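You operate a simulated robot arm through the tools that you are given. There is no shell and no other tool. Be economical: measure what you need, move in short steps, check, and stop when the job is done.

Carry out the task below with a simulated two-armed robot. There is one attempt and no reset: what you move stays moved.

JOB
Change the low purple bobbin on the plait board for a full one.
Fine: push the handle back, stand the low bobbin in the rack's LOW seat, set the full purple bobbin from the rack in its slot, press JOIN, then pull tight; the lever, the other full bobbins and the other braids stay.

It is judged by the outcome, as a careful person would: the job done as asked, and still so three seconds after it is handed in. It fails if anything else is knocked over, pushed out of place, dropped, spilled or broken.

ROBOT AND FRAMES
Two 7-joint arms with two-finger parallel grippers on one trunk, hanging from a carriage that runs on a rail from [-216.2, -0.1] to [1.8, 0] (x, y) and turns from -350 to 338 degrees about z. Base frame: it is fixed where the carriage stands at the start and does not move with it; the origin is on the floor, on the carriage's upright axis, x ahead of it, y to its left, z up. Lengths are in cm, angles in degrees, forces in N, time in s.
The left shoulder is at the start at [4, 16.1, 133.8], the right one opposite. With the tool pointing down near the work surface each hand reaches from about 10 to 70 cm from the robot's upright axis, wherever it stands, measured 20 degrees to its own side. Places, roughly: flat board [30, 40, 80]; front seat of the bobbin rack [50, 0, 80]; knotting board [30, 130, 80]; plait board [30, -20, 80]; plait lever [20, -10, 80]; round stand [30, 80, 90]. Payload 4.4 kg a hand.
The TCP of each hand is the grasp point between the finger pads, 2.3 cm short of the fingertips. In the tool frame z runs along the fingers and y along their closing line. Largest opening 9.4 cm; finger width 3.8, thickness 1; the body of the gripper, 5.4 by 9.6 cm, starts 3.9 cm behind the TCP.
Orientation is that of the tool frame in the base frame, as [roll, pitch, yaw] about the fixed x, y, z axes, in that order (R = Rz(yaw) Ry(pitch) Rx(roll)). With the fingers straight down and closing along the base's y, the tool's x points along the base's -x, its y along +y and its z along -z.

CONTROLS
- The arms move only by the tool step_arm. It takes "left_steps", "right_steps" or both (then of equal length, played together; a hand with none holds still); each is a list that holds one entry, the list of rows, each a list of 6 numbers: the shift along the base's x, y, z in cm, then the turn, a rotation vector about the base's x, y, z in degrees. In form: [[[tx, ty, tz, rx, ry, rz], ...]]. A call has 1 to 12 rows; each row shifts and turns the commanded pose from where the row before left it. "left_claw" and "right_claw" are, for a hand that has rows, the opening, from 0 (shut) to 1 (fully open), set as the call begins (left out, the last holds). Each row takes 0.2 s and may step no farther than 5 cm and 8.6 degrees from the row before; otherwise, or with a gripper value out of range, the whole call is refused. A pose out of reach is approached as far as the arm can. The call stops where the force on the tool passes 60 N (or 10 N more than at its start, if that is more) or the arm is blocked; 0.2 s more then pass. The fingers move at their own pace (about 4.5 cm/s each) and stop on an object; they squeeze with about 34 N. The grip force told is the motor's: it shows also when the fingers shut on nothing. Time passes only in rows, and 0.2 s behind the last, so rows that do not move let the fingers close. The reply holds the time, the measured pose of the TCP, the force on the tool along the base axes, the opening and the grip force, in the units named above and with some noise, with the torque about the TCP (base axes, N m) and any sound that the robot's microphone picked up.
- Cameras (640 x 400 px; columns grow to the right, rows downward): "scene" is now at [21.04, 2.39, 160.28]; the picture's right is [0.41, -0.91, 0.00], its down [-0.85, -0.38, -0.36] and it looks along [0.33, 0.15, -0.93] (base axes); focal length 214 px, centre (320, 200). "left" rides on the left gripper at [8.6, -1.6, -7.5] in its tool frame; the picture's right is [0.18, 0.98, 0.00], its down [-0.58, 0.11, -0.81] and it looks along [-0.79, 0.15, 0.59] (tool axes); focal length 243 px, centre (320, 200). "right" rides on the right gripper at [8.6, 1.6, -7.4] in its tool frame; the picture's right is [-0.18, 0.98, 0.00], its down [-0.58, -0.11, -0.81] and it looks along [-0.79, -0.15, 0.59] (tool axes); focal length 243 px, centre (320, 200). There is no depth. A picture from a camera that has moved, and an enlarged one, comes with that camera's place and axes in the base frame and with its lens.
- capture(camera): a new picture of that camera. No time passes.
- raise_lower(by): slides the trunk up (or, below 0, down) by that many cm; the arms and the scene camera ride with it, the base frame stays. It gives what a move gives, with no picture.
- roll_base(legs): drives the robot by 1 to 6 legs, each [ahead, left, turn to the left] in cm, cm and degrees, along the robot's own axes; the way and the turn of a leg run together, so that a leg with both is an arc; at most 150 cm and 180 degrees a leg. The arms and the cameras ride along, it lands a little off, and it stops where it bumps. It keeps to its track: a leg is cut to what the track allows. It gives what a move gives.
- head_to(pan, tilt): turns the head with the scene camera to pan (to the left, within 86 degrees either way) and tilt (down, from -29 to 69), counted from straight ahead of the robot. It gives what a move gives.
- enlarge(camera, box): a new picture of the part [left, top, right, bottom] of that camera's present view, enlarged. No time passes.
- close_job(): hands the job in; it is judged then, once.

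Go step by step. Nothing tells you exact positions but the pictures and the camera data: compare them with the known pose of the tool, close in by small moves and look again before you grip or let go. The budget is 120 turns and 88 pictures, counting those below and the enlarged ones. Unless the task says otherwise, let go and move clear before handing in, and close with one line.

The tools are called as name(argument=value, ...) on one line, values as JSON. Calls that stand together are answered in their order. step_arm: Moves the arms, as the interface text tells. Its arguments: {"type":"object","properties":{"left_steps":{"type":"array"},"left_claw":{"type":"number"},"right_steps":{"type":"array"},"right_claw":{"type":"number"}},"required":[]} The other tools are called the same way: raise_lower (by) slides the trunk up or down; roll_base (legs) drives the base; head_to (pan, tilt) turns the head that bears the scene camera; capture (camera) takes a picture; enlarge (camera, box) takes an enlarged picture of a part of a camera's view; close_job () hands the job in.

At the start:

```text
clock: 0.0
left_eef_pos: [44.79, 3.0, 111.12]
left_tool_rot: [-180.0, 0.0, 180.0]
left_force: [-0.3, 0.7, -0.3]
left_torque: [0.04, -0.03, -0.01]
left_opening: 9.42
left_finger_force: 0.0
right_eef_pos: [46.05, -38.3, 112.38]
right_tool_rot: [-180.0, 0.1, 179.9]
right_force: [-0.5, 0.0, -0.8]
right_torque: [0.01, 0.02, -0.01]
right_opening: 9.4
right_finger_force: 0.1
trunk travel left (down, up): [-47.5, 29.5]
robot x, y, heading: [-0.02, -0.14, -0.0]
head pan, tilt: [23.9, 68.8]
```

scene: 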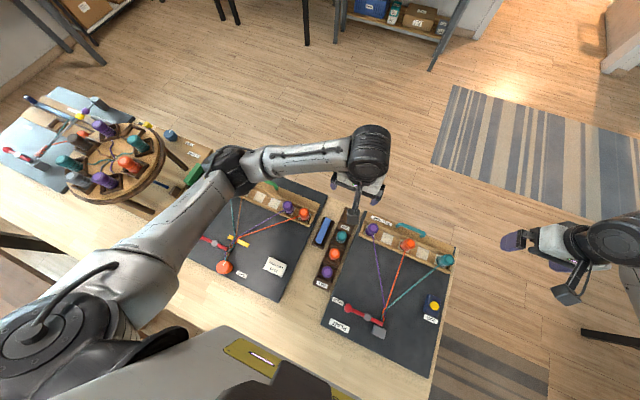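
right: 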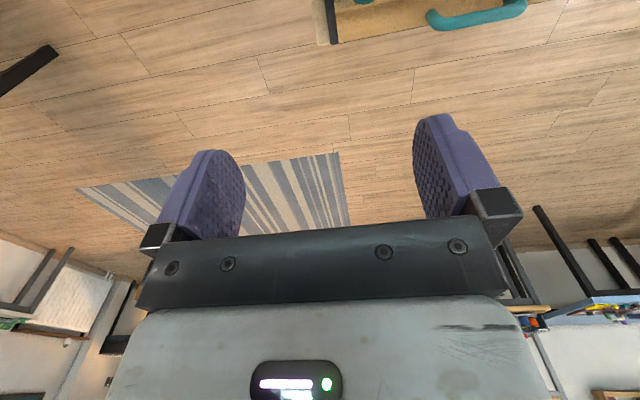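
left: 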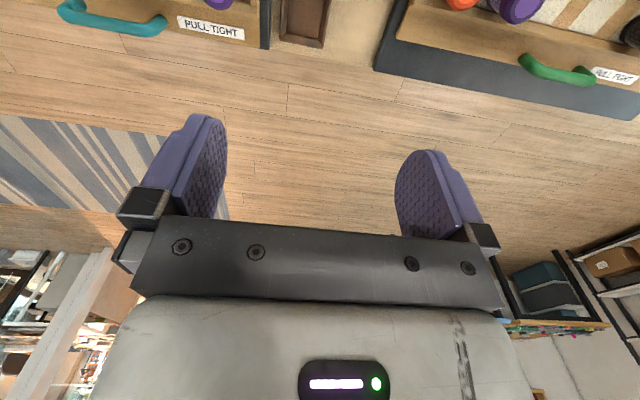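

I see the plait board right of the bobbin rack, with a teal handle at its far edge marked PULL TIGHT. I'll look closer at both before moving.

enlarge(camera="scene", box=[300, 190, 480, 380])

head_to(pan=-15, tilt=62)

capture(camera="scene")

```text
2.11 times, centred on (390, 285) of scene
camera zoom: at [21.04, 2.39, 160.28], right [0.41, -0.91, 0.0], down [-0.85, -0.38, -0.36], along [0.33, 0.15, -0.93], focal length 452 px, centre (173, 21)
```

zoom: 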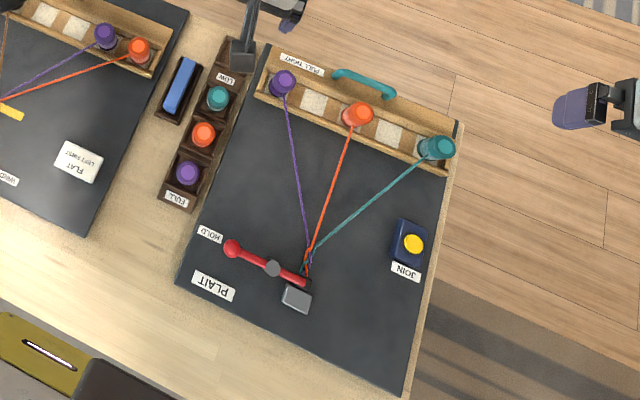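

```text
clock: 1.1
left_eef_pos: [44.77, 2.99, 111.1]
left_tool_rot: [180.0, 0.0, -180.0]
left_force: [0.4, -0.1, -0.6]
left_torque: [0.03, -0.04, 0.03]
left_opening: 9.37
left_finger_force: 0.1
right_eef_pos: [45.99, -38.31, 112.41]
right_tool_rot: [-180.0, 0.1, 179.9]
right_force: [0.2, -0.6, 0.3]
right_torque: [0.01, 0.0, 0.01]
right_opening: 9.4
right_finger_force: 0.1
trunk travel left (down, up): [-47.5, 29.5]
robot x, y, heading: [-0.01, 0.1, -0.0]
head pan, tilt: [-15.0, 62.0]
```

```text
83 pictures are left
camera scene: at [22.14, -1.53, 160.98], right [-0.26, -0.97, 0.0], down [-0.85, 0.23, -0.47], along [0.45, -0.12, -0.88], focal length 214 px, centre (320, 200)
```

scene: 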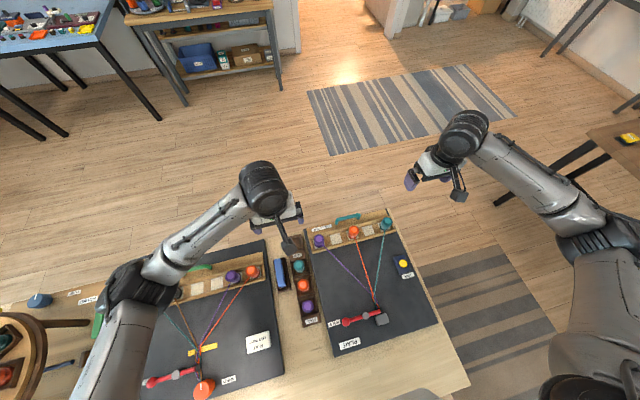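

The left arm hides the LOW seat. I'll swing the left hand away to the left and take a clean look at the rack and plait board.

step_arm(left_steps=[[[0, 4, 1, 0, 0, 0], [0, 4, 1, 0, 0, 0], [0, 4, 1, 0, 0, 0], [0, 4, 0, 0, 0, 0], [0, 4, 0, 0, 0, 0], [0, 4, 0, 0, 0, 0]]], right_steps=[[[-4, 0, 0, 0, 0, 0], [-4, 0, 0, 0, 0, 0], [-4, 0, 0, 0, 0, 0], [-4, 0, 0, 0, 0, 0], [-4, 0, 0, 0, 0, 0], [0, 0, 0, 0, 0, 0]]])

enlarge(camera="scene", box=[270, 200, 450, 360])

capture(camera="right")

```text
clock: 2.5
left_eef_pos: [44.74, 27.02, 114.06]
left_tool_rot: [179.9, 0.0, 179.9]
left_force: [0.8, 0.1, -0.9]
left_torque: [0.0, 0.0, 0.03]
left_opening: 9.4
left_finger_force: 0.0
right_eef_pos: [26.68, -38.71, 112.34]
right_tool_rot: [180.0, 0.0, 179.9]
right_force: [0.1, -0.6, 0.7]
right_torque: [-0.04, 0.03, 0.01]
right_opening: 9.44
right_finger_force: 0.1
right hand out of reach, approached as far as the arm can: row 5
trunk travel left (down, up): [-47.5, 29.5]
robot x, y, heading: [-0.18, 0.51, -0.1]
head pan, tilt: [-15.0, 62.0]
```

```text
2.50 times, centred on (360, 280) of scene
camera zoom: at [22.13, -1.5, 160.98], right [-0.26, -0.97, 0.0], down [-0.85, 0.23, -0.47], along [0.45, -0.12, -0.88], focal length 536 px, centre (220, 0)
```

zoom: 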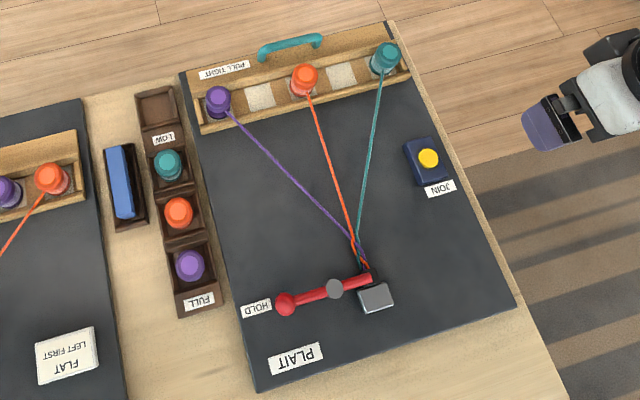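

```text
81 pictures are left
camera right: at [18.1, -37.12, 119.61], right [0.18, 0.98, 0.0], down [0.58, -0.11, 0.81], along [0.79, -0.15, -0.59], focal length 243 px, centre (320, 200)
```

right: 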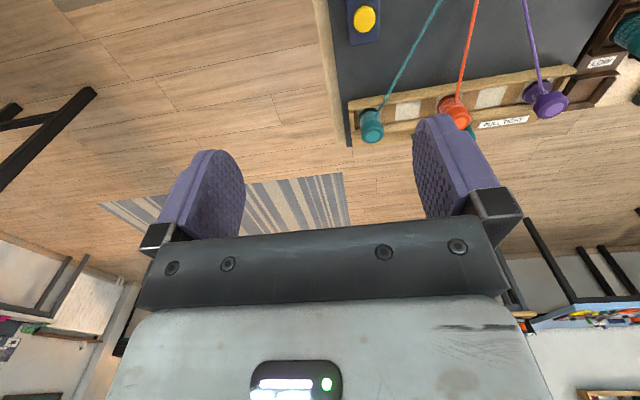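

Everything matches the rough map: handle near [51,-21], low purple bobbin near [44.5,-7], rack along y≈2, JOIN near [30,-34]. I'll bring the right hand above the board's middle-left for a closer look.

step_arm(right_steps=[[[0.5, 5, -1, 0, 0, 0], [0.5, 5, -1, 0, 0, 0], [0.5, 5, -1, 0, 0, 0], [0.5, 5, -1, 0, 0, 0], [0.5, 5, -1, 0, 0, 0], [0.5, 5, -1, 0, 0, 0], [0, 0, -2, 0, 0, 0], [0, 0, 0, 0, 0, 0]]])

capture(camera="right")

enlarge(camera="right", box=[200, 0, 440, 200])

```text
refused: row 1 steps farther than a row can; nothing moved
```

```text
80 pictures are left
camera right: at [18.1, -37.12, 119.61], right [0.18, 0.98, 0.0], down [0.58, -0.11, 0.81], along [0.79, -0.15, -0.59], focal length 243 px, centre (320, 200)
```

right: 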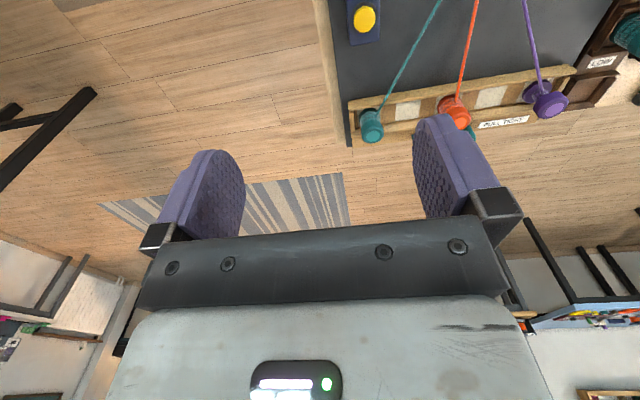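

```text
2.00 times, centred on (320, 100) of right
camera zoom: at [18.1, -37.12, 119.61], right [0.18, 0.98, 0.0], down [0.58, -0.11, 0.81], along [0.79, -0.15, -0.59], focal length 485 px, centre (320, 400)
```

zoom: 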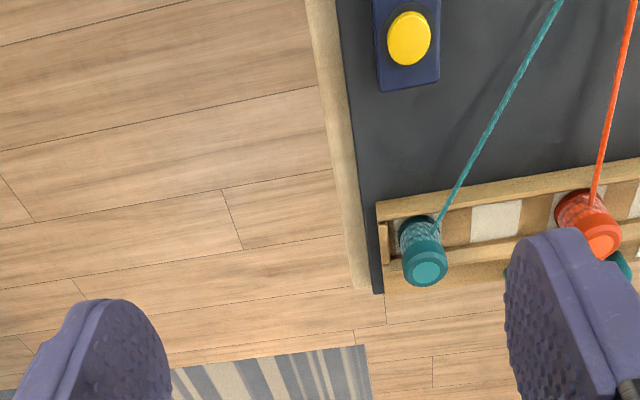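

The row was over the 5 cm limit, so nothing moved. I'll repeat the move with shorter rows.

step_arm(right_steps=[[[0.5, 4.5, -1, 0, 0, 0], [0.5, 4.5, -1, 0, 0, 0], [0.5, 4.5, -1, 0, 0, 0], [0.5, 4.5, -1, 0, 0, 0], [0.5, 4.5, -1, 0, 0, 0], [0.5, 4.5, -1, 0, 0, 0], [0, 3.5, -2, 0, 0, 0], [0, 0, 0, 0, 0, 0]]])

capture(camera="right")

```text
clock: 4.2
left_eef_pos: [44.74, 26.84, 114.1]
left_tool_rot: [-180.0, 0.0, 179.9]
left_force: [-0.5, -0.4, 0.6]
left_torque: [0.01, 0.03, 0.01]
left_opening: 9.4
left_finger_force: 0.1
right_eef_pos: [31.95, -9.05, 103.59]
right_tool_rot: [-179.9, 0.0, -180.0]
right_force: [-0.3, 0.3, -0.3]
right_torque: [-0.02, 0.02, -0.03]
right_opening: 9.39
right_finger_force: 0.1
right hand out of reach, approached as far as the arm can: row 1, 2
trunk travel left (down, up): [-47.5, 29.5]
robot x, y, heading: [-0.15, -0.17, 0.1]
head pan, tilt: [-15.0, 62.0]
```

```text
78 pictures are left
camera right: at [23.26, -7.51, 110.98], right [0.18, 0.98, 0.0], down [0.58, -0.11, 0.81], along [0.79, -0.15, -0.59], focal length 243 px, centre (320, 200)
```

right: 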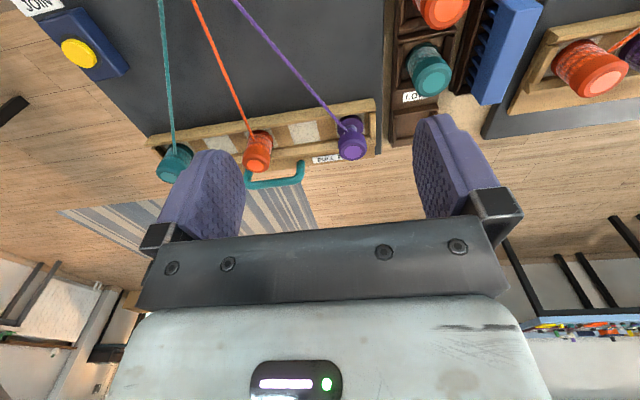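

enlarge(camera="right", box=[130, 60, 450, 200])

```text
2.00 times, centred on (290, 130) of right
camera zoom: at [23.26, -7.51, 110.98], right [0.18, 0.98, 0.0], down [0.58, -0.11, 0.81], along [0.79, -0.15, -0.59], focal length 485 px, centre (380, 340)
```

zoom: 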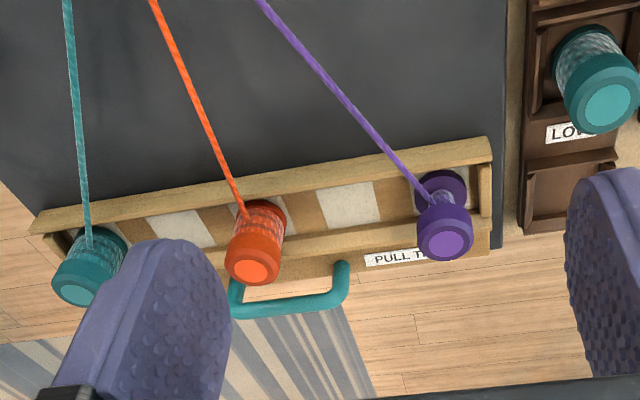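

The low bobbin stands at about [45.3,-7.4] with its top near z 87, and the handle bar sits at x≈50, z≈86.5. I'll turn the right hand 90° so it closes along x, move it out beyond the handle with fingers shut, and look from the side.

step_arm(right_steps=[[[2.2, -1.1, 0, 0, 0, 8.2], [2.2, -1.1, 0, 0, 0, 8.2], [2.2, -1.1, 0, 0, 0, 8.2], [2.2, -1.1, 0, 0, 0, 8.2], [2.2, -1.1, 0, 0, 0, 8.2], [2.2, -1.1, 0, 0, 0, 8.2], [2.2, -1.1, 0, 0, 0, 8.2], [2.2, -1.1, 0, 0, 0, 8.2], [2.2, -1.1, 0, 0, 0, 8.2], [2.2, -1.1, 0, 0, 0, 8.2], [2.2, -1.1, 0, 0, 0, 8], [0, 0, 0, 0, 0, 0]]], right_claw=0)

capture(camera="right")

capture(camera="scene")

```text
clock: 6.8
left_eef_pos: [44.71, 26.92, 114.21]
left_tool_rot: [-180.0, 0.1, 180.0]
left_force: [0.5, -0.7, -0.2]
left_torque: [-0.01, 0.0, 0.02]
left_opening: 9.41
left_finger_force: 0.1
right_eef_pos: [56.15, -21.25, 103.65]
right_tool_rot: [179.9, 0.0, -90.0]
right_force: [-0.4, -0.4, 0.5]
right_torque: [0.01, 0.01, 0.03]
right_opening: 0.01
right_finger_force: 34.4
trunk travel left (down, up): [-47.5, 29.5]
robot x, y, heading: [0.01, -0.07, -0.1]
head pan, tilt: [-15.0, 62.0]
```

```text
76 pictures are left
camera right: at [54.51, -29.9, 111.0], right [-0.98, 0.18, 0.0], down [0.11, 0.58, 0.81], along [0.15, 0.79, -0.59], focal length 243 px, centre (320, 200)
```

right: 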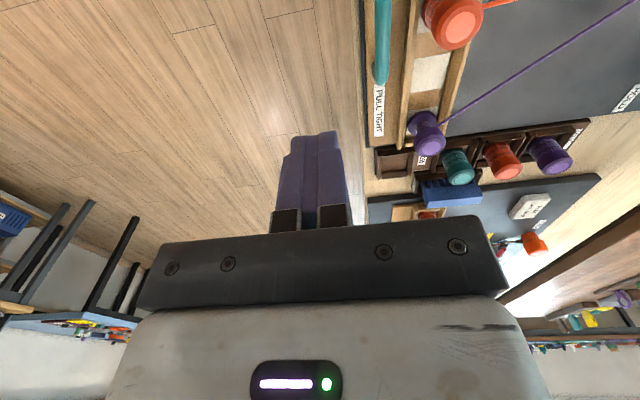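

```text
75 pictures are left
camera scene: at [22.13, -1.54, 160.98], right [-0.26, -0.97, 0.0], down [-0.85, 0.23, -0.47], along [0.45, -0.12, -0.88], focal length 214 px, centre (320, 200)
```

scene: 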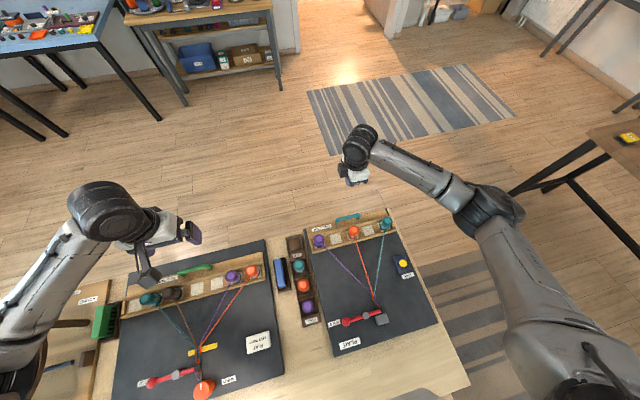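

Clear side view. I'll back off toward -y and lower a bit to see the handle's shape.

step_arm(right_steps=[[[0.5, -4, -2, 0, 0, 0], [0.5, -4, -2, 0, 0, 0], [0.5, -4, -2, 0, 0, 0], [0.5, -4, -2, 0, 0, 0], [0.5, -4, -2, 0, 0, 0], [0, 0, 0, 0, 0, 0]]])

enlarge(camera="right", box=[240, 0, 560, 200])

```text
clock: 8.2
left_eef_pos: [44.77, 26.99, 114.29]
left_tool_rot: [180.0, 0.0, -179.9]
left_force: [-0.8, -0.9, 0.3]
left_torque: [0.02, -0.03, 0.01]
left_opening: 9.41
left_finger_force: 0.1
right_eef_pos: [58.97, -41.33, 93.58]
right_tool_rot: [180.0, -0.1, -90.0]
right_force: [0.6, 0.1, -0.7]
right_torque: [0.03, 0.02, -0.02]
right_opening: 0.0
right_finger_force: 33.8
trunk travel left (down, up): [-47.5, 29.5]
robot x, y, heading: [0.06, 0.03, -0.1]
head pan, tilt: [-15.0, 62.0]
```

```text
2.00 times, centred on (400, 100) of right
camera zoom: at [57.14, -49.98, 101.0], right [-0.98, 0.18, 0.0], down [0.11, 0.58, 0.81], along [0.15, 0.79, -0.59], focal length 485 px, centre (160, 400)
```

zoom: 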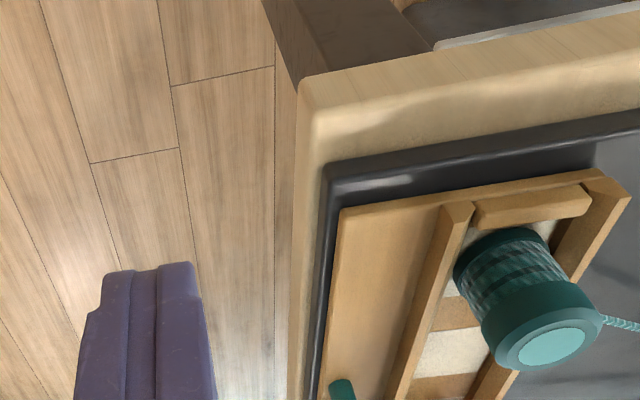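

enlarge(camera="right", box=[300, 80, 540, 240])

```text
2.50 times, centred on (420, 160) of right
camera zoom: at [57.14, -49.98, 101.0], right [-0.98, 0.18, 0.0], down [0.11, 0.58, 0.81], along [0.15, 0.79, -0.59], focal length 606 px, centre (70, 300)
```

zoom: 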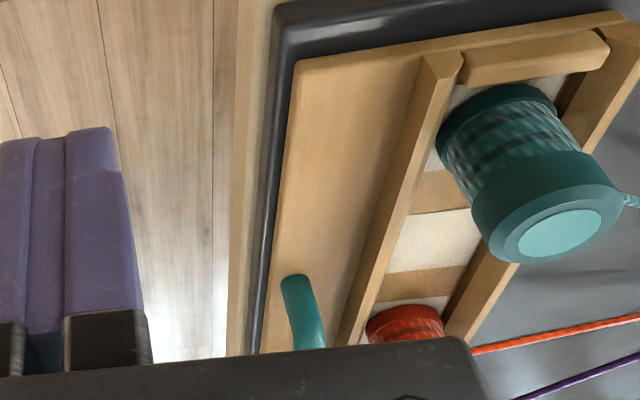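

The handle is an upright U standing on the sliding bobbin plate (y -25.5 to -16.5, x≈50.5, top z≈87). I'll bring the shut fingers down just outside it.

step_arm(right_steps=[[[-0.5, 4.8, 0, 0, 0, 0], [-0.5, 4.8, 0, 0, 0, 0], [-1, 4.8, 0, 0, 0, 0], [-1, 4.8, 0, 0, 0, 0], [0, 1, -4, 0, 0, 0], [0, 0, -3.5, 0, 0, 0], [0, 0, 0, 0, 0, 0]]])

capture(camera="right")

enlarge(camera="scene", box=[270, 160, 430, 280])

```text
clock: 9.8
left_eef_pos: [44.76, 26.89, 114.07]
left_tool_rot: [-179.9, 0.0, -179.9]
left_force: [-0.1, 0.3, -0.9]
left_torque: [0.01, 0.01, -0.01]
left_opening: 9.38
left_finger_force: 0.0
right_eef_pos: [55.64, -21.12, 86.0]
right_tool_rot: [179.9, 0.1, -90.1]
right_force: [0.0, 1.1, 0.1]
right_torque: [0.04, 0.02, -0.01]
right_opening: 0.01
right_finger_force: 33.3
trunk travel left (down, up): [-47.5, 29.5]
robot x, y, heading: [0.18, -0.38, 0.1]
head pan, tilt: [-15.0, 62.0]
```

```text
72 pictures are left
camera right: at [54.02, -29.66, 93.44], right [-0.98, 0.18, 0.0], down [0.11, 0.58, 0.81], along [0.15, 0.79, -0.59], focal length 243 px, centre (320, 200)
```

right: 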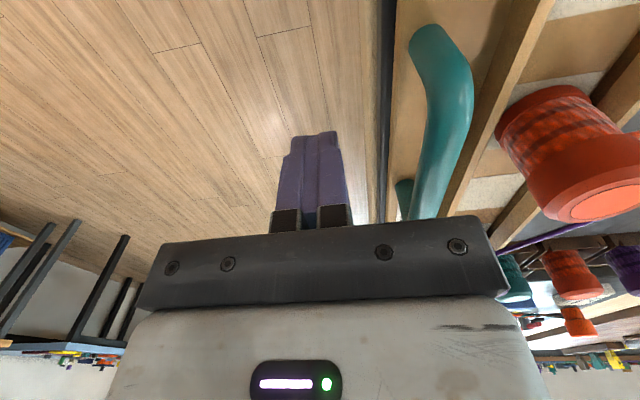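

```text
3.33 times, centred on (350, 220) of scene
camera zoom: at [22.15, -1.54, 160.99], right [-0.26, -0.97, 0.0], down [-0.85, 0.23, -0.47], along [0.45, -0.12, -0.88], focal length 715 px, centre (220, 133)
```

zoom: 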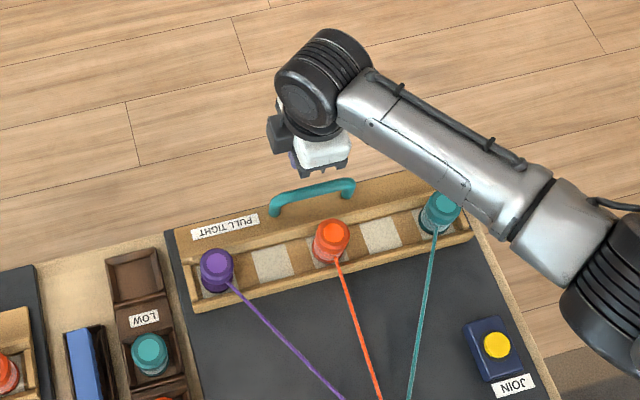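

Fingers are outside the handle at bar height. Pushing it toward -x in small rows.

step_arm(right_steps=[[[-1, 0, 0, 0, 0, 0], [-0.8, 0, 0, 0, 0, 0], [-0.6, 0, 0, 0, 0, 0], [-0.6, 0, 0, 0, 0, 0], [-0.6, 0, 0, 0, 0, 0], [-0.6, 0, 0, 0, 0, 0]]])

enlarge(camera="scene", box=[270, 160, 430, 280])

```text
clock: 11.2
left_eef_pos: [44.78, 26.79, 114.14]
left_tool_rot: [179.9, 0.0, 179.9]
left_force: [-0.6, -0.7, 0.2]
left_torque: [0.01, -0.01, -0.01]
left_opening: 9.4
left_finger_force: 0.1
right_eef_pos: [51.39, -21.06, 86.07]
right_tool_rot: [180.0, 0.0, -90.0]
right_force: [1.9, -0.6, 1.0]
right_torque: [-0.06, 0.04, 0.04]
right_opening: 0.0
right_finger_force: 33.5
trunk travel left (down, up): [-47.5, 29.5]
robot x, y, heading: [-0.19, 0.26, 0.1]
head pan, tilt: [-15.0, 62.0]
```

```text
3.33 times, centred on (350, 220) of scene
camera zoom: at [22.15, -1.54, 160.99], right [-0.26, -0.97, 0.0], down [-0.85, 0.23, -0.47], along [0.45, -0.12, -0.88], focal length 715 px, centre (220, 133)
```

zoom: 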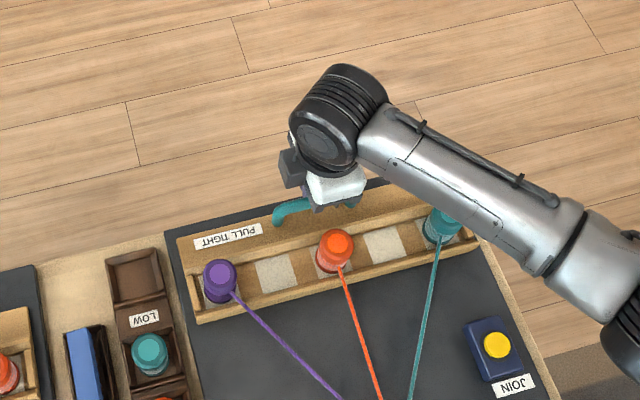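

The plate slides easily (about 1 cm so far, 2 N). I keep pushing.

step_arm(right_steps=[[[-0.5, 0, 0, 0, 0, 0], [-0.5, 0, 0, 0, 0, 0], [-0.5, 0, 0, 0, 0, 0], [-0.5, 0, 0, 0, 0, 0]]])

enlarge(camera="scene", box=[270, 160, 430, 280])

```text
clock: 12.2
left_eef_pos: [44.7, 26.85, 114.23]
left_tool_rot: [-180.0, 0.0, -180.0]
left_force: [-0.6, 0.7, 0.4]
left_torque: [0.01, 0.01, 0.03]
left_opening: 9.4
left_finger_force: 0.0
right_eef_pos: [49.51, -21.2, 86.09]
right_tool_rot: [-179.9, 0.0, -89.9]
right_force: [1.6, -0.5, 1.5]
right_torque: [0.02, 0.03, 0.01]
right_opening: 0.0
right_finger_force: 34.2
trunk travel left (down, up): [-47.5, 29.5]
robot x, y, heading: [0.16, -0.02, -0.2]
head pan, tilt: [-15.0, 62.0]
```

```text
3.33 times, centred on (350, 220) of scene
camera zoom: at [22.16, -1.54, 161.0], right [-0.26, -0.97, 0.0], down [-0.85, 0.23, -0.47], along [0.45, -0.12, -0.88], focal length 715 px, centre (220, 133)
```

zoom: 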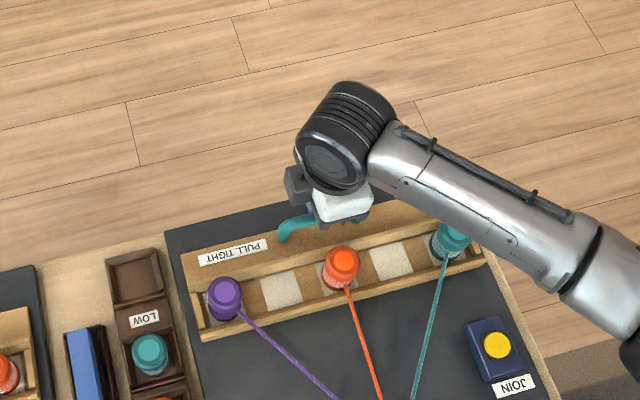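

Still moving freely. I continue until it meets a stop.

step_arm(right_steps=[[[-0.5, 0, 0, 0, 0, 0], [-0.5, 0, 0, 0, 0, 0], [-0.5, 0, 0, 0, 0, 0], [-0.5, 0, 0, 0, 0, 0], [-0.5, 0, 0, 0, 0, 0], [-0.5, 0, 0, 0, 0, 0]]])

enlarge(camera="scene", box=[270, 180, 430, 340])

```text
clock: 13.6
left_eef_pos: [45.15, 27.08, 114.24]
left_tool_rot: [179.9, 0.3, -179.8]
left_force: [0.9, -1.0, -0.6]
left_torque: [0.03, -0.01, 0.0]
left_opening: 9.43
left_finger_force: 0.0
right_eef_pos: [48.0, -21.1, 86.45]
right_tool_rot: [-178.5, 0.0, -90.2]
right_force: [30.9, 0.2, -13.9]
right_torque: [0.19, -0.25, 0.36]
right_opening: 0.0
right_finger_force: 34.0
trunk travel left (down, up): [-47.5, 29.5]
robot x, y, heading: [0.48, 0.26, 0.5]
head pan, tilt: [-15.0, 62.0]
stopped in row 6 (right hand): the force on the tool passed its limit at 64 N (the readings are from after the stop); the commanded pose is now the measured one
```

```text
2.50 times, centred on (350, 260) of scene
camera zoom: at [22.53, -1.44, 161.08], right [-0.26, -0.97, 0.0], down [-0.85, 0.23, -0.47], along [0.46, -0.12, -0.88], focal length 536 px, centre (245, 50)
```

zoom: 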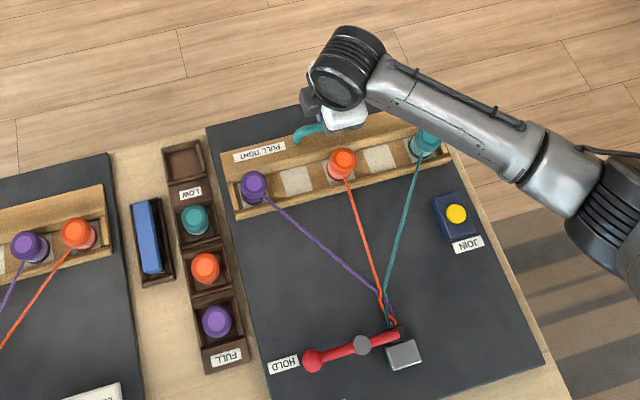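

The plate hit its stop (~4.4 cm travel) and the braids now hang slack. I'll back off, rise, and turn the hand to close along y above the low purple bobbin, now near [41,-7.3].

step_arm(right_steps=[[[1, 0, 0, 0, 0, 0], [1, 0, 0, 0, 0, 0], [0, 0, 4, 0, 0, 0], [0, 0, 4, 0, 0, 0], [0, 0, 4, 0, 0, 0], [0, 0, 3, 0, 0, 0]]])

step_arm(right_steps=[[[-1.18, 1.25, 0, 0, 0, -8.2], [-1.18, 1.25, 0, 0, 0, -8.2], [-1.18, 1.25, 0, 0, 0, -8.2], [-1.18, 1.25, 0, 0, 0, -8.2], [-1.18, 1.25, 0, 0, 0, -8.2], [-1.18, 1.25, 0, 0, 0, -8.2], [-1.18, 1.25, 0, 0, 0, -8.2], [-1.18, 1.25, 0, 0, 0, -8.2], [-1.18, 1.25, 0, 0, 0, -8.2], [-1.18, 1.25, 0, 0, 0, -8.2], [-1.18, 1.25, 0, 0, 0, -8], [0, 0, 0, 0, 0, 0]]], right_claw=0.7)

capture(camera="right")

enlarge(camera="right", box=[220, 0, 460, 160])

```text
clock: 15.0
left_eef_pos: [44.81, 27.0, 114.07]
left_tool_rot: [179.9, 0.0, -180.0]
left_force: [-0.1, -0.3, -0.2]
left_torque: [-0.02, 0.04, 0.01]
left_opening: 9.4
left_finger_force: 0.1
right_eef_pos: [49.09, -21.17, 101.26]
right_tool_rot: [-179.4, -0.1, -90.3]
right_force: [0.1, -0.4, -0.1]
right_torque: [0.03, 0.0, 0.02]
right_opening: 0.01
right_finger_force: 34.0
trunk travel left (down, up): [-47.5, 29.5]
robot x, y, heading: [-0.17, -0.33, 0.0]
head pan, tilt: [-15.0, 62.0]
```

```text
clock: 17.6
left_eef_pos: [44.77, 26.98, 114.09]
left_tool_rot: [-180.0, 0.0, -179.9]
left_force: [0.0, -0.7, 0.6]
left_torque: [0.02, 0.01, -0.02]
left_opening: 9.4
left_finger_force: 0.0
right_eef_pos: [36.16, -7.48, 101.28]
right_tool_rot: [-179.4, -0.1, 179.9]
right_force: [0.7, -0.3, 0.5]
right_torque: [0.0, 0.0, 0.0]
right_opening: 6.58
right_finger_force: 0.0
trunk travel left (down, up): [-47.5, 29.5]
robot x, y, heading: [0.16, 0.0, 0.1]
head pan, tilt: [-15.0, 62.0]
```

```text
67 pictures are left
camera right: at [27.45, -5.72, 108.59], right [0.19, 0.98, -0.01], down [0.58, -0.1, 0.81], along [0.79, -0.16, -0.59], focal length 243 px, centre (320, 200)
```

right: 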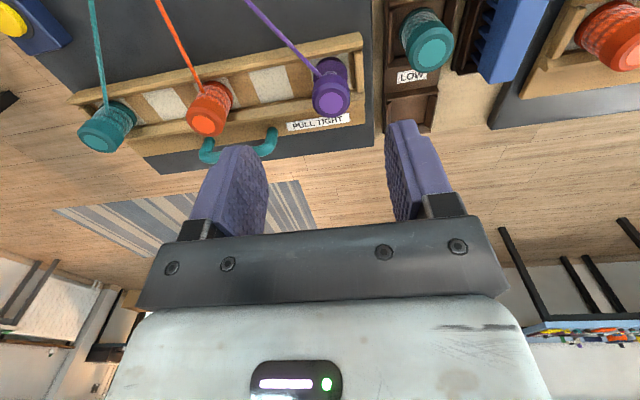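

```text
2.50 times, centred on (340, 80) of right
camera zoom: at [27.45, -5.72, 108.59], right [0.19, 0.98, -0.01], down [0.58, -0.1, 0.81], along [0.79, -0.16, -0.59], focal length 606 px, centre (270, 500)
```

zoom: 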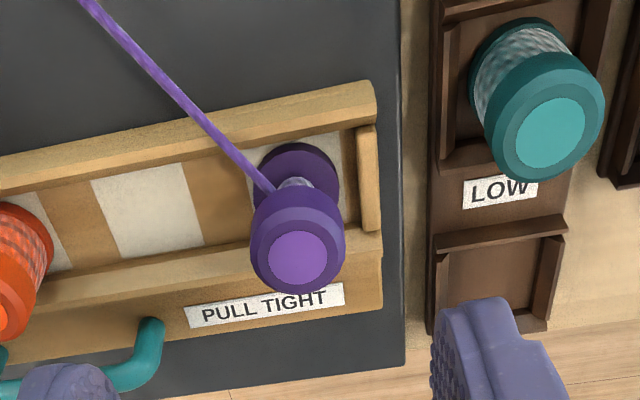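

The low bobbin's cap is at about [40.9,-7.45], top z≈87, cap 3.6 cm wide; the LOW seat is at about [48.4,1.9]. I'll centre over the bobbin and lower to just above it.

step_arm(right_steps=[[[2.4, 0, -2, -0.6, 0, 0], [2.3, 0, -3, 0, 0, 0], [0, 0, -3, 0, 0, 0], [0, 0, -2, 0, 0, 0], [0, 0, 0, 0, 0, 0]]], right_claw=0.62)

capture(camera="right")

enlarge(camera="scene", box=[270, 180, 430, 340])

```text
clock: 18.8
left_eef_pos: [44.77, 27.06, 114.13]
left_tool_rot: [-180.0, -0.1, -179.9]
left_force: [-0.5, -0.1, 0.0]
left_torque: [-0.03, -0.02, -0.03]
left_opening: 9.41
left_finger_force: 0.1
right_eef_pos: [40.74, -7.49, 91.33]
right_tool_rot: [-178.8, 0.0, 179.8]
right_force: [-0.2, 0.0, 0.0]
right_torque: [0.0, 0.02, 0.0]
right_opening: 5.83
right_finger_force: 0.0
trunk travel left (down, up): [-47.5, 29.5]
robot x, y, heading: [0.25, -0.06, 0.1]
head pan, tilt: [-15.0, 62.0]
```

```text
65 pictures are left
camera right: at [32.07, -5.62, 98.55], right [0.19, 0.98, -0.02], down [0.58, -0.09, 0.81], along [0.79, -0.16, -0.59], focal length 243 px, centre (320, 200)
```

right: 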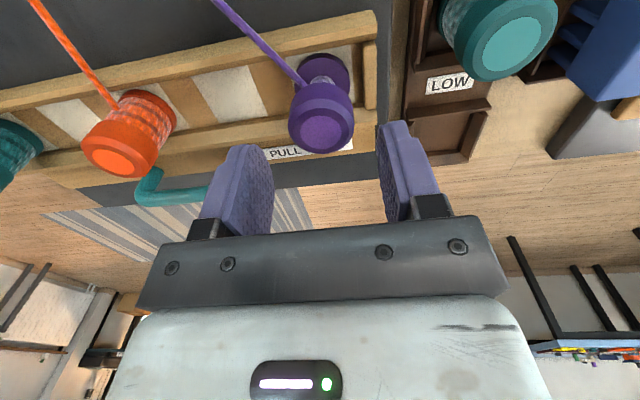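

```text
2.50 times, centred on (350, 260) of scene
camera zoom: at [22.22, -1.52, 160.99], right [-0.26, -0.97, 0.0], down [-0.85, 0.23, -0.47], along [0.45, -0.12, -0.88], focal length 536 px, centre (245, 50)
```

zoom: 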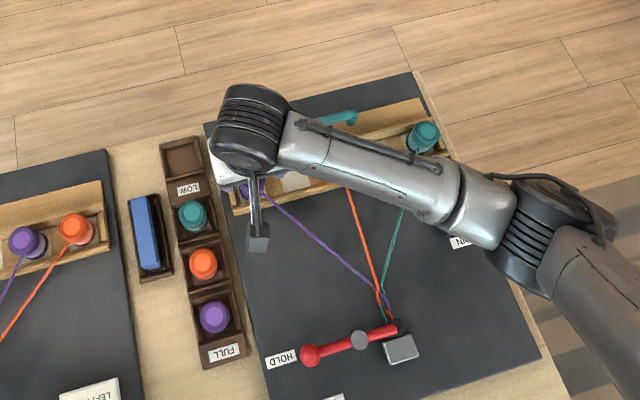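

Alignment holds (bobbin at [40.8,-7.4]). I'll correct the 1° roll, lower to z≈85.8 and close.

step_arm(right_steps=[[[0, 0.1, -1.5, 1.2, 0, 0], [0, 0, -2, 0, 0, 0], [0, 0, -1, 0, 0, 0], [0, 0, -1, 0, 0, 0], [0, 0, 0, 0, 0, 0]]])

capture(camera="right")

```text
clock: 20.2
left_eef_pos: [44.83, 26.9, 114.05]
left_tool_rot: [-179.8, 0.0, -179.9]
left_force: [0.4, -0.4, 0.4]
left_torque: [0.01, 0.02, -0.02]
left_opening: 9.4
left_finger_force: 0.1
right_eef_pos: [41.21, -7.24, 86.29]
right_tool_rot: [179.4, 0.7, 179.8]
right_force: [-1.6, -4.3, 22.3]
right_torque: [0.59, 0.45, -0.04]
right_opening: 5.64
right_finger_force: 0.1
trunk travel left (down, up): [-47.5, 29.5]
robot x, y, heading: [-0.05, 0.01, -0.1]
head pan, tilt: [-15.0, 62.0]
stopped in row 5 (right hand): the force on the tool passed its limit at 61 N (the readings are from after the stop); the commanded pose is now the measured one
```

```text
63 pictures are left
camera right: at [32.55, -5.7, 93.55], right [0.19, 0.98, 0.01], down [0.57, -0.12, 0.81], along [0.8, -0.15, -0.58], focal length 243 px, centre (320, 200)
```

right: 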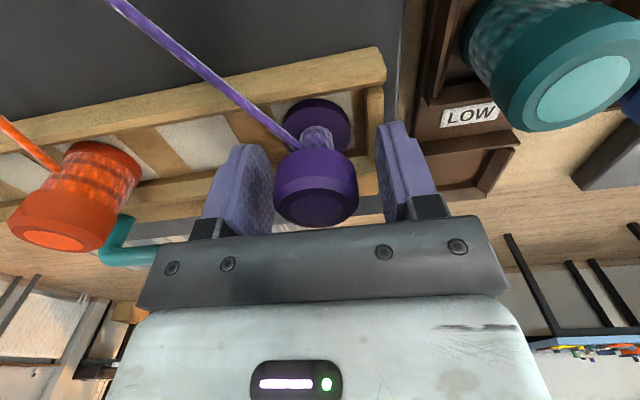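

A fingertip touched the trough's edge at tip height 84. I'll rise 0.4 cm and close on the cap there, which still leaves the cap well inside the pads.

step_arm(right_steps=[[[-0.2, -0.1, 0.4, 0, 0, 0], [0, 0, 0, 0.4, -0.5, 0], [0, 0, 0, 0, 0, 0]]])

step_arm(right_steps=[[[0, 0, 0, 0, 0, 0], [0, 0, 0, 0, 0, 0], [0, 0, 0, 0, 0, 0], [0, 0, 0, 0, 0, 0]]], right_claw=0)

capture(camera="right")

```text
clock: 21.0
left_eef_pos: [44.77, 26.95, 114.14]
left_tool_rot: [-180.0, -0.1, -179.9]
left_force: [0.6, 0.0, 0.0]
left_torque: [0.0, -0.01, 0.02]
left_opening: 9.39
left_finger_force: 0.0
right_eef_pos: [40.89, -7.3, 86.45]
right_tool_rot: [179.1, 0.9, 180.0]
right_force: [0.7, 0.5, 0.4]
right_torque: [0.01, 0.01, -0.03]
right_opening: 5.81
right_finger_force: 0.2
trunk travel left (down, up): [-47.5, 29.5]
robot x, y, heading: [0.4, 0.12, -0.2]
head pan, tilt: [-15.0, 62.0]
```

```text
clock: 22.0
left_eef_pos: [44.8, 26.86, 113.99]
left_tool_rot: [180.0, -0.1, -179.9]
left_force: [-0.2, -0.3, 0.6]
left_torque: [-0.01, -0.03, -0.02]
left_opening: 9.39
left_finger_force: 0.1
right_eef_pos: [40.87, -7.42, 86.59]
right_tool_rot: [179.3, 0.9, 179.8]
right_force: [-0.5, -0.3, -0.1]
right_torque: [-0.02, 0.0, -0.03]
right_opening: 3.51
right_finger_force: 34.0
trunk travel left (down, up): [-47.5, 29.5]
robot x, y, heading: [-0.17, 0.13, 0.2]
head pan, tilt: [-15.0, 62.0]
```

```text
62 pictures are left
camera right: at [32.09, -5.75, 93.7], right [0.19, 0.98, 0.02], down [0.57, -0.12, 0.81], along [0.8, -0.14, -0.58], focal length 243 px, centre (320, 200)
```

right: 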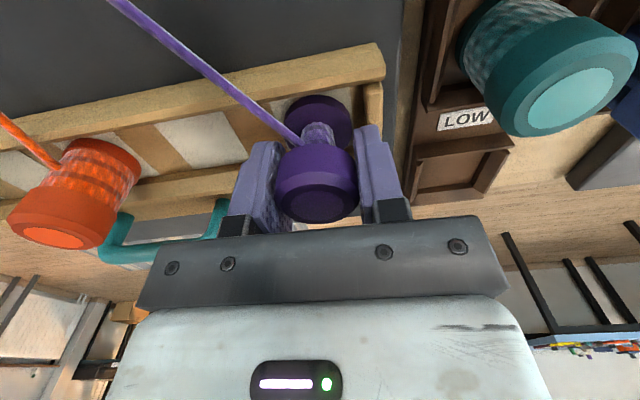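

The cap is held at 3.5 cm. I'll lift gently and check the thread.

step_arm(right_steps=[[[0, 0, 1, 0, 0, 0], [0, 0, 1, 0, 0, 0], [0, 0, 2, 0, 0, 0], [0, 0, 3, 0, 0, 0], [0, 0, 3, 0, 0, 0]]])

capture(camera="right")

enlarge(camera="scene", box=[270, 180, 430, 340])

```text
clock: 23.2
left_eef_pos: [44.78, 26.87, 114.21]
left_tool_rot: [180.0, 0.0, -179.9]
left_force: [-0.1, 0.9, 0.5]
left_torque: [-0.01, 0.0, -0.01]
left_opening: 9.41
left_finger_force: 0.1
right_eef_pos: [40.99, -7.4, 96.52]
right_tool_rot: [179.1, 0.8, 179.9]
right_force: [0.0, 0.1, -0.6]
right_torque: [-0.03, 0.0, 0.04]
right_opening: 3.48
right_finger_force: 34.2
trunk travel left (down, up): [-47.5, 29.5]
robot x, y, heading: [-0.28, 0.35, 0.0]
head pan, tilt: [-15.0, 62.0]
```

```text
61 pictures are left
camera right: at [32.11, -5.74, 103.73], right [0.19, 0.98, 0.02], down [0.57, -0.12, 0.81], along [0.8, -0.14, -0.58], focal length 243 px, centre (320, 200)
```

right: 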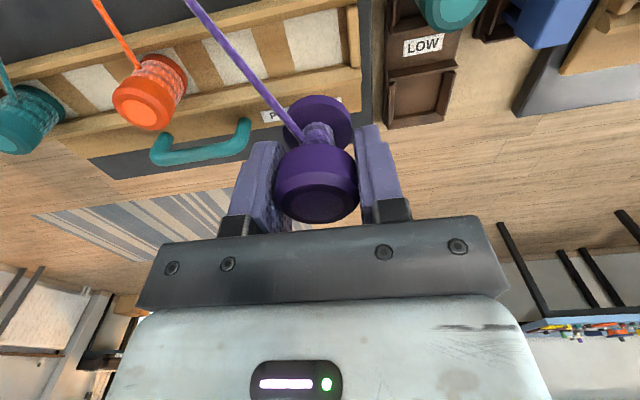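

```text
2.50 times, centred on (350, 260) of scene
camera zoom: at [22.23, -1.51, 160.99], right [-0.26, -0.97, 0.0], down [-0.85, 0.23, -0.47], along [0.45, -0.12, -0.88], focal length 536 px, centre (245, 50)
```

zoom: 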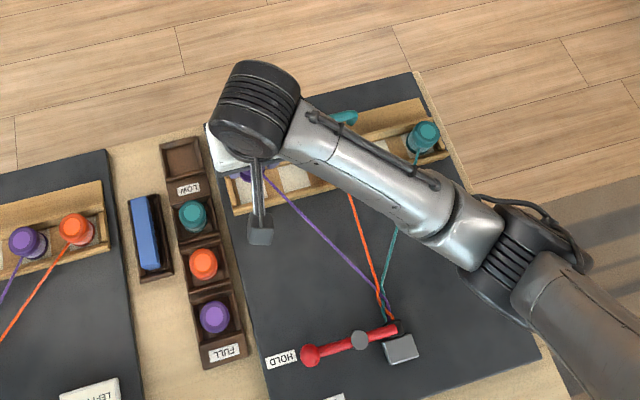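

The bobbin is up and its thread just trails. The LOW seat's middle works out at [48.3,2.0]; I'll carry the bobbin above it and check.

step_arm(right_steps=[[[1.5, 1.9, 0, 0, 0, 0], [1.5, 1.9, 0, 0, 0, 0], [1.5, 1.9, 0, 0, 0, 0], [1.5, 1.9, 0, 0, 0, 0], [1.3, 1.8, 0, 0, 0, 0], [0, 0, 0, 0, 0, 0]]])

capture(camera="right")

enlarge(camera="scene", box=[270, 180, 430, 340])

```text
clock: 24.6
left_eef_pos: [44.75, 26.91, 114.18]
left_tool_rot: [-180.0, 0.0, -179.9]
left_force: [0.7, 0.3, 0.7]
left_torque: [0.03, 0.0, 0.01]
left_opening: 9.4
left_finger_force: 0.0
right_eef_pos: [48.14, 2.26, 96.47]
right_tool_rot: [179.2, 0.9, 179.7]
right_force: [-0.3, 0.7, -0.9]
right_torque: [-0.01, -0.02, -0.02]
right_opening: 3.48
right_finger_force: 34.4
trunk travel left (down, up): [-47.5, 29.5]
robot x, y, heading: [-0.2, -0.32, -0.0]
head pan, tilt: [-15.0, 62.0]
```

```text
59 pictures are left
camera right: at [39.39, 3.72, 103.75], right [0.19, 0.98, 0.02], down [0.57, -0.12, 0.81], along [0.8, -0.14, -0.58], focal length 243 px, centre (320, 200)
```

right: 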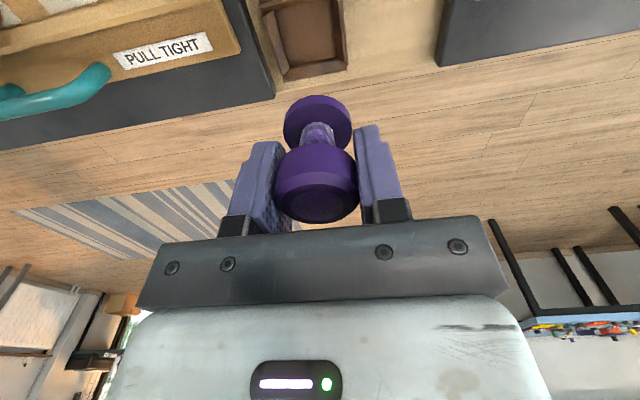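

```text
2.50 times, centred on (350, 260) of scene
camera zoom: at [22.2, -1.53, 160.98], right [-0.26, -0.97, 0.0], down [-0.85, 0.23, -0.47], along [0.45, -0.12, -0.88], focal length 536 px, centre (245, 50)
```

zoom: 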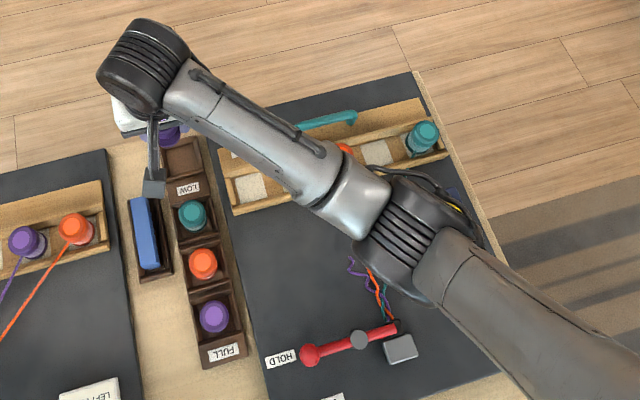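

The old thread has come free and lies on the board. I'll look closely at the seat to fix its centre.

enlarge(camera="right", box=[220, 0, 400, 110])

```text
3.56 times, centred on (310, 55) of right
camera zoom: at [39.39, 3.72, 103.75], right [0.19, 0.98, 0.02], down [0.57, -0.12, 0.81], along [0.8, -0.14, -0.58], focal length 863 px, centre (356, 716)
```

zoom: 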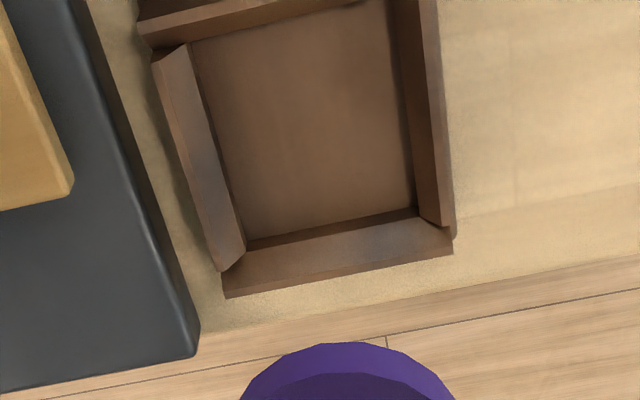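

Combining three views, the seat centre is [47.1,1.6] with its floor near z 82. I'll shift there and lower slowly, first to just above the walls.

step_arm(right_steps=[[[-1, -0.6, 0, 0, 0, 0], [0, 0, -3, 0, 0, 0], [0, 0, -2.5, 0, 0, 0], [0, 0, 0, 0, 0, 0]]])

capture(camera="right")

enlarge(camera="right", box=[220, 0, 400, 160])

```text
clock: 25.6
left_eef_pos: [44.85, 26.93, 114.13]
left_tool_rot: [-180.0, -0.1, -179.9]
left_force: [-0.3, 0.3, 0.2]
left_torque: [-0.01, 0.03, 0.03]
left_opening: 9.39
left_finger_force: 0.1
right_eef_pos: [47.21, 1.53, 90.92]
right_tool_rot: [179.0, 0.9, 179.9]
right_force: [0.3, 0.4, -1.6]
right_torque: [0.02, 0.0, -0.02]
right_opening: 3.47
right_finger_force: 34.4
trunk travel left (down, up): [-47.5, 29.5]
robot x, y, heading: [0.16, -0.23, -0.0]
head pan, tilt: [-15.0, 62.0]
```

```text
56 pictures are left
camera right: at [38.38, 3.04, 98.23], right [0.19, 0.98, 0.02], down [0.57, -0.12, 0.81], along [0.8, -0.14, -0.58], focal length 243 px, centre (320, 200)
```

right: 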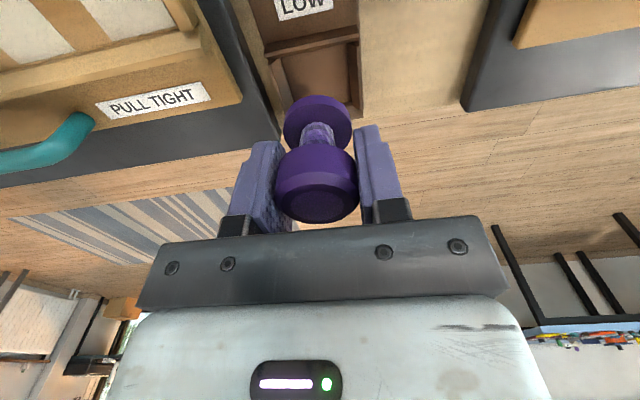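

```text
2.50 times, centred on (310, 80) of right
camera zoom: at [38.38, 3.04, 98.23], right [0.19, 0.98, 0.02], down [0.57, -0.12, 0.81], along [0.8, -0.14, -0.58], focal length 606 px, centre (345, 500)
```

zoom: 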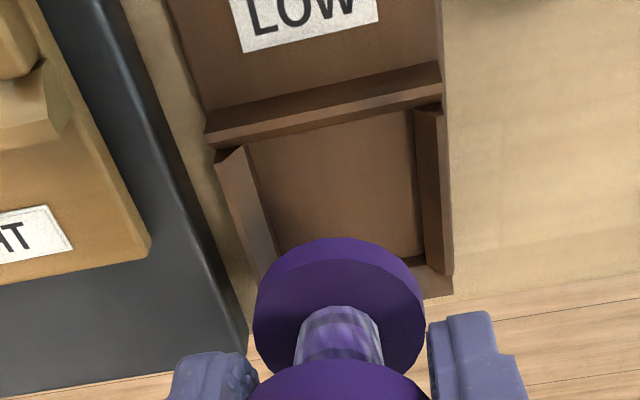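

The bobbin is lined up over the seat floor. Lowering slowly until contact.

step_arm(right_steps=[[[0, 0, -1.5, 0, 0, 0], [0, 0, -1.2, 0, 0, 0], [0, 0, -0.6, 0, 0, 0], [0, 0, -0.4, 0, 0, 0], [0, 0, 0, 0, 0, 0]]])

capture(camera="right")

```text
clock: 26.8
left_eef_pos: [44.69, 26.91, 114.17]
left_tool_rot: [-179.9, 0.1, -179.9]
left_force: [0.1, -0.4, -0.5]
left_torque: [0.0, 0.02, 0.0]
left_opening: 9.41
left_finger_force: 0.1
right_eef_pos: [47.12, 1.57, 87.4]
right_tool_rot: [179.1, 0.8, 179.8]
right_force: [0.0, 0.3, -1.0]
right_torque: [0.03, -0.04, 0.0]
right_opening: 3.53
right_finger_force: 34.3
trunk travel left (down, up): [-47.5, 29.5]
robot x, y, heading: [0.14, 0.24, 0.3]
head pan, tilt: [-15.0, 62.0]
```

```text
54 pictures are left
camera right: at [38.37, 3.06, 94.52], right [0.19, 0.98, 0.02], down [0.57, -0.12, 0.81], along [0.8, -0.14, -0.58], focal length 243 px, centre (320, 200)
```

right: 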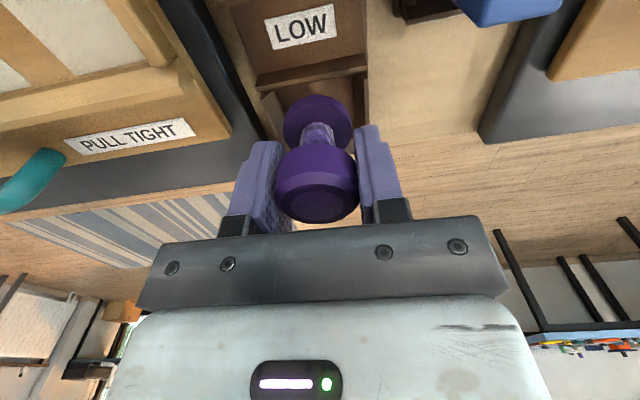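

step_arm(right_steps=[[[0, 0, -0.4, 0, 0, 0], [0, 0, -0.4, 0, 0, 0], [0, 0, -0.3, 0, 0, 0], [0, 0, 0, 0, 0, 0]]])

enlarge(camera="right", box=[220, 40, 400, 220])

```text
clock: 27.8
left_eef_pos: [44.78, 27.02, 114.19]
left_tool_rot: [180.0, 0.1, -179.9]
left_force: [-0.5, 0.1, 0.5]
left_torque: [0.01, 0.02, 0.0]
left_opening: 9.4
left_finger_force: 0.0
right_eef_pos: [47.29, 1.49, 86.11]
right_tool_rot: [179.2, 0.9, 179.8]
right_force: [-0.3, -0.4, -0.8]
right_torque: [0.03, -0.02, 0.0]
right_opening: 3.45
right_finger_force: 33.7
trunk travel left (down, up): [-47.5, 29.5]
robot x, y, heading: [0.52, -0.2, 0.1]
head pan, tilt: [-15.0, 62.0]
```

```text
2.22 times, centred on (310, 130) of right
camera zoom: at [38.38, 3.07, 93.4], right [0.19, 0.98, 0.02], down [0.57, -0.12, 0.81], along [0.8, -0.14, -0.58], focal length 539 px, centre (342, 356)
```

zoom: 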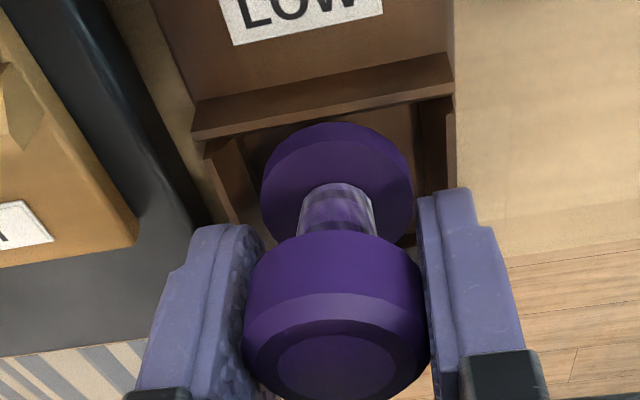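

step_arm(right_steps=[[[0, 0, -0.3, 0, 0, 0], [0, 0, -0.3, 0, 0, 0], [0, 0, -0.3, 0, 0, 0], [0, 0, -0.2, 0, 0, 0], [0, 0, 0, 0, 0, 0]]])

enlarge(camera="right", box=[220, 40, 400, 220])

```text
clock: 29.0
left_eef_pos: [45.04, 26.96, 114.13]
left_tool_rot: [180.0, 0.1, -179.9]
left_force: [-0.8, 0.4, 0.2]
left_torque: [-0.02, -0.01, 0.01]
left_opening: 9.39
left_finger_force: 0.1
right_eef_pos: [47.57, 1.51, 85.18]
right_tool_rot: [179.2, 1.0, 179.8]
right_force: [14.7, 0.8, 1.6]
right_torque: [-0.07, -0.48, 0.0]
right_opening: 3.5
right_finger_force: 33.9
trunk travel left (down, up): [-47.5, 29.5]
robot x, y, heading: [-0.05, -0.35, 0.1]
head pan, tilt: [-15.0, 62.0]
```

```text
2.22 times, centred on (310, 130) of right
camera zoom: at [38.77, 3.05, 92.42], right [0.19, 0.98, 0.02], down [0.57, -0.12, 0.82], along [0.8, -0.14, -0.58], focal length 539 px, centre (342, 356)
```

zoom: 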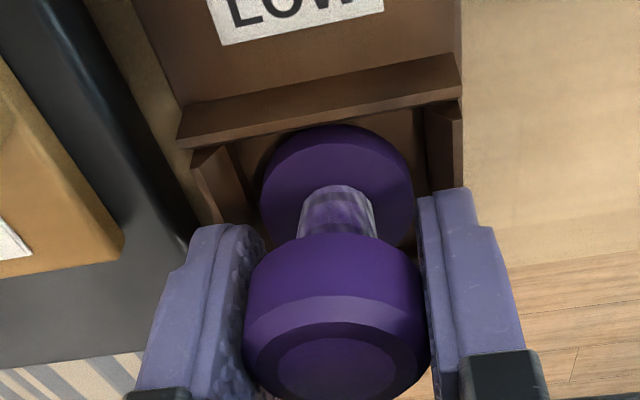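

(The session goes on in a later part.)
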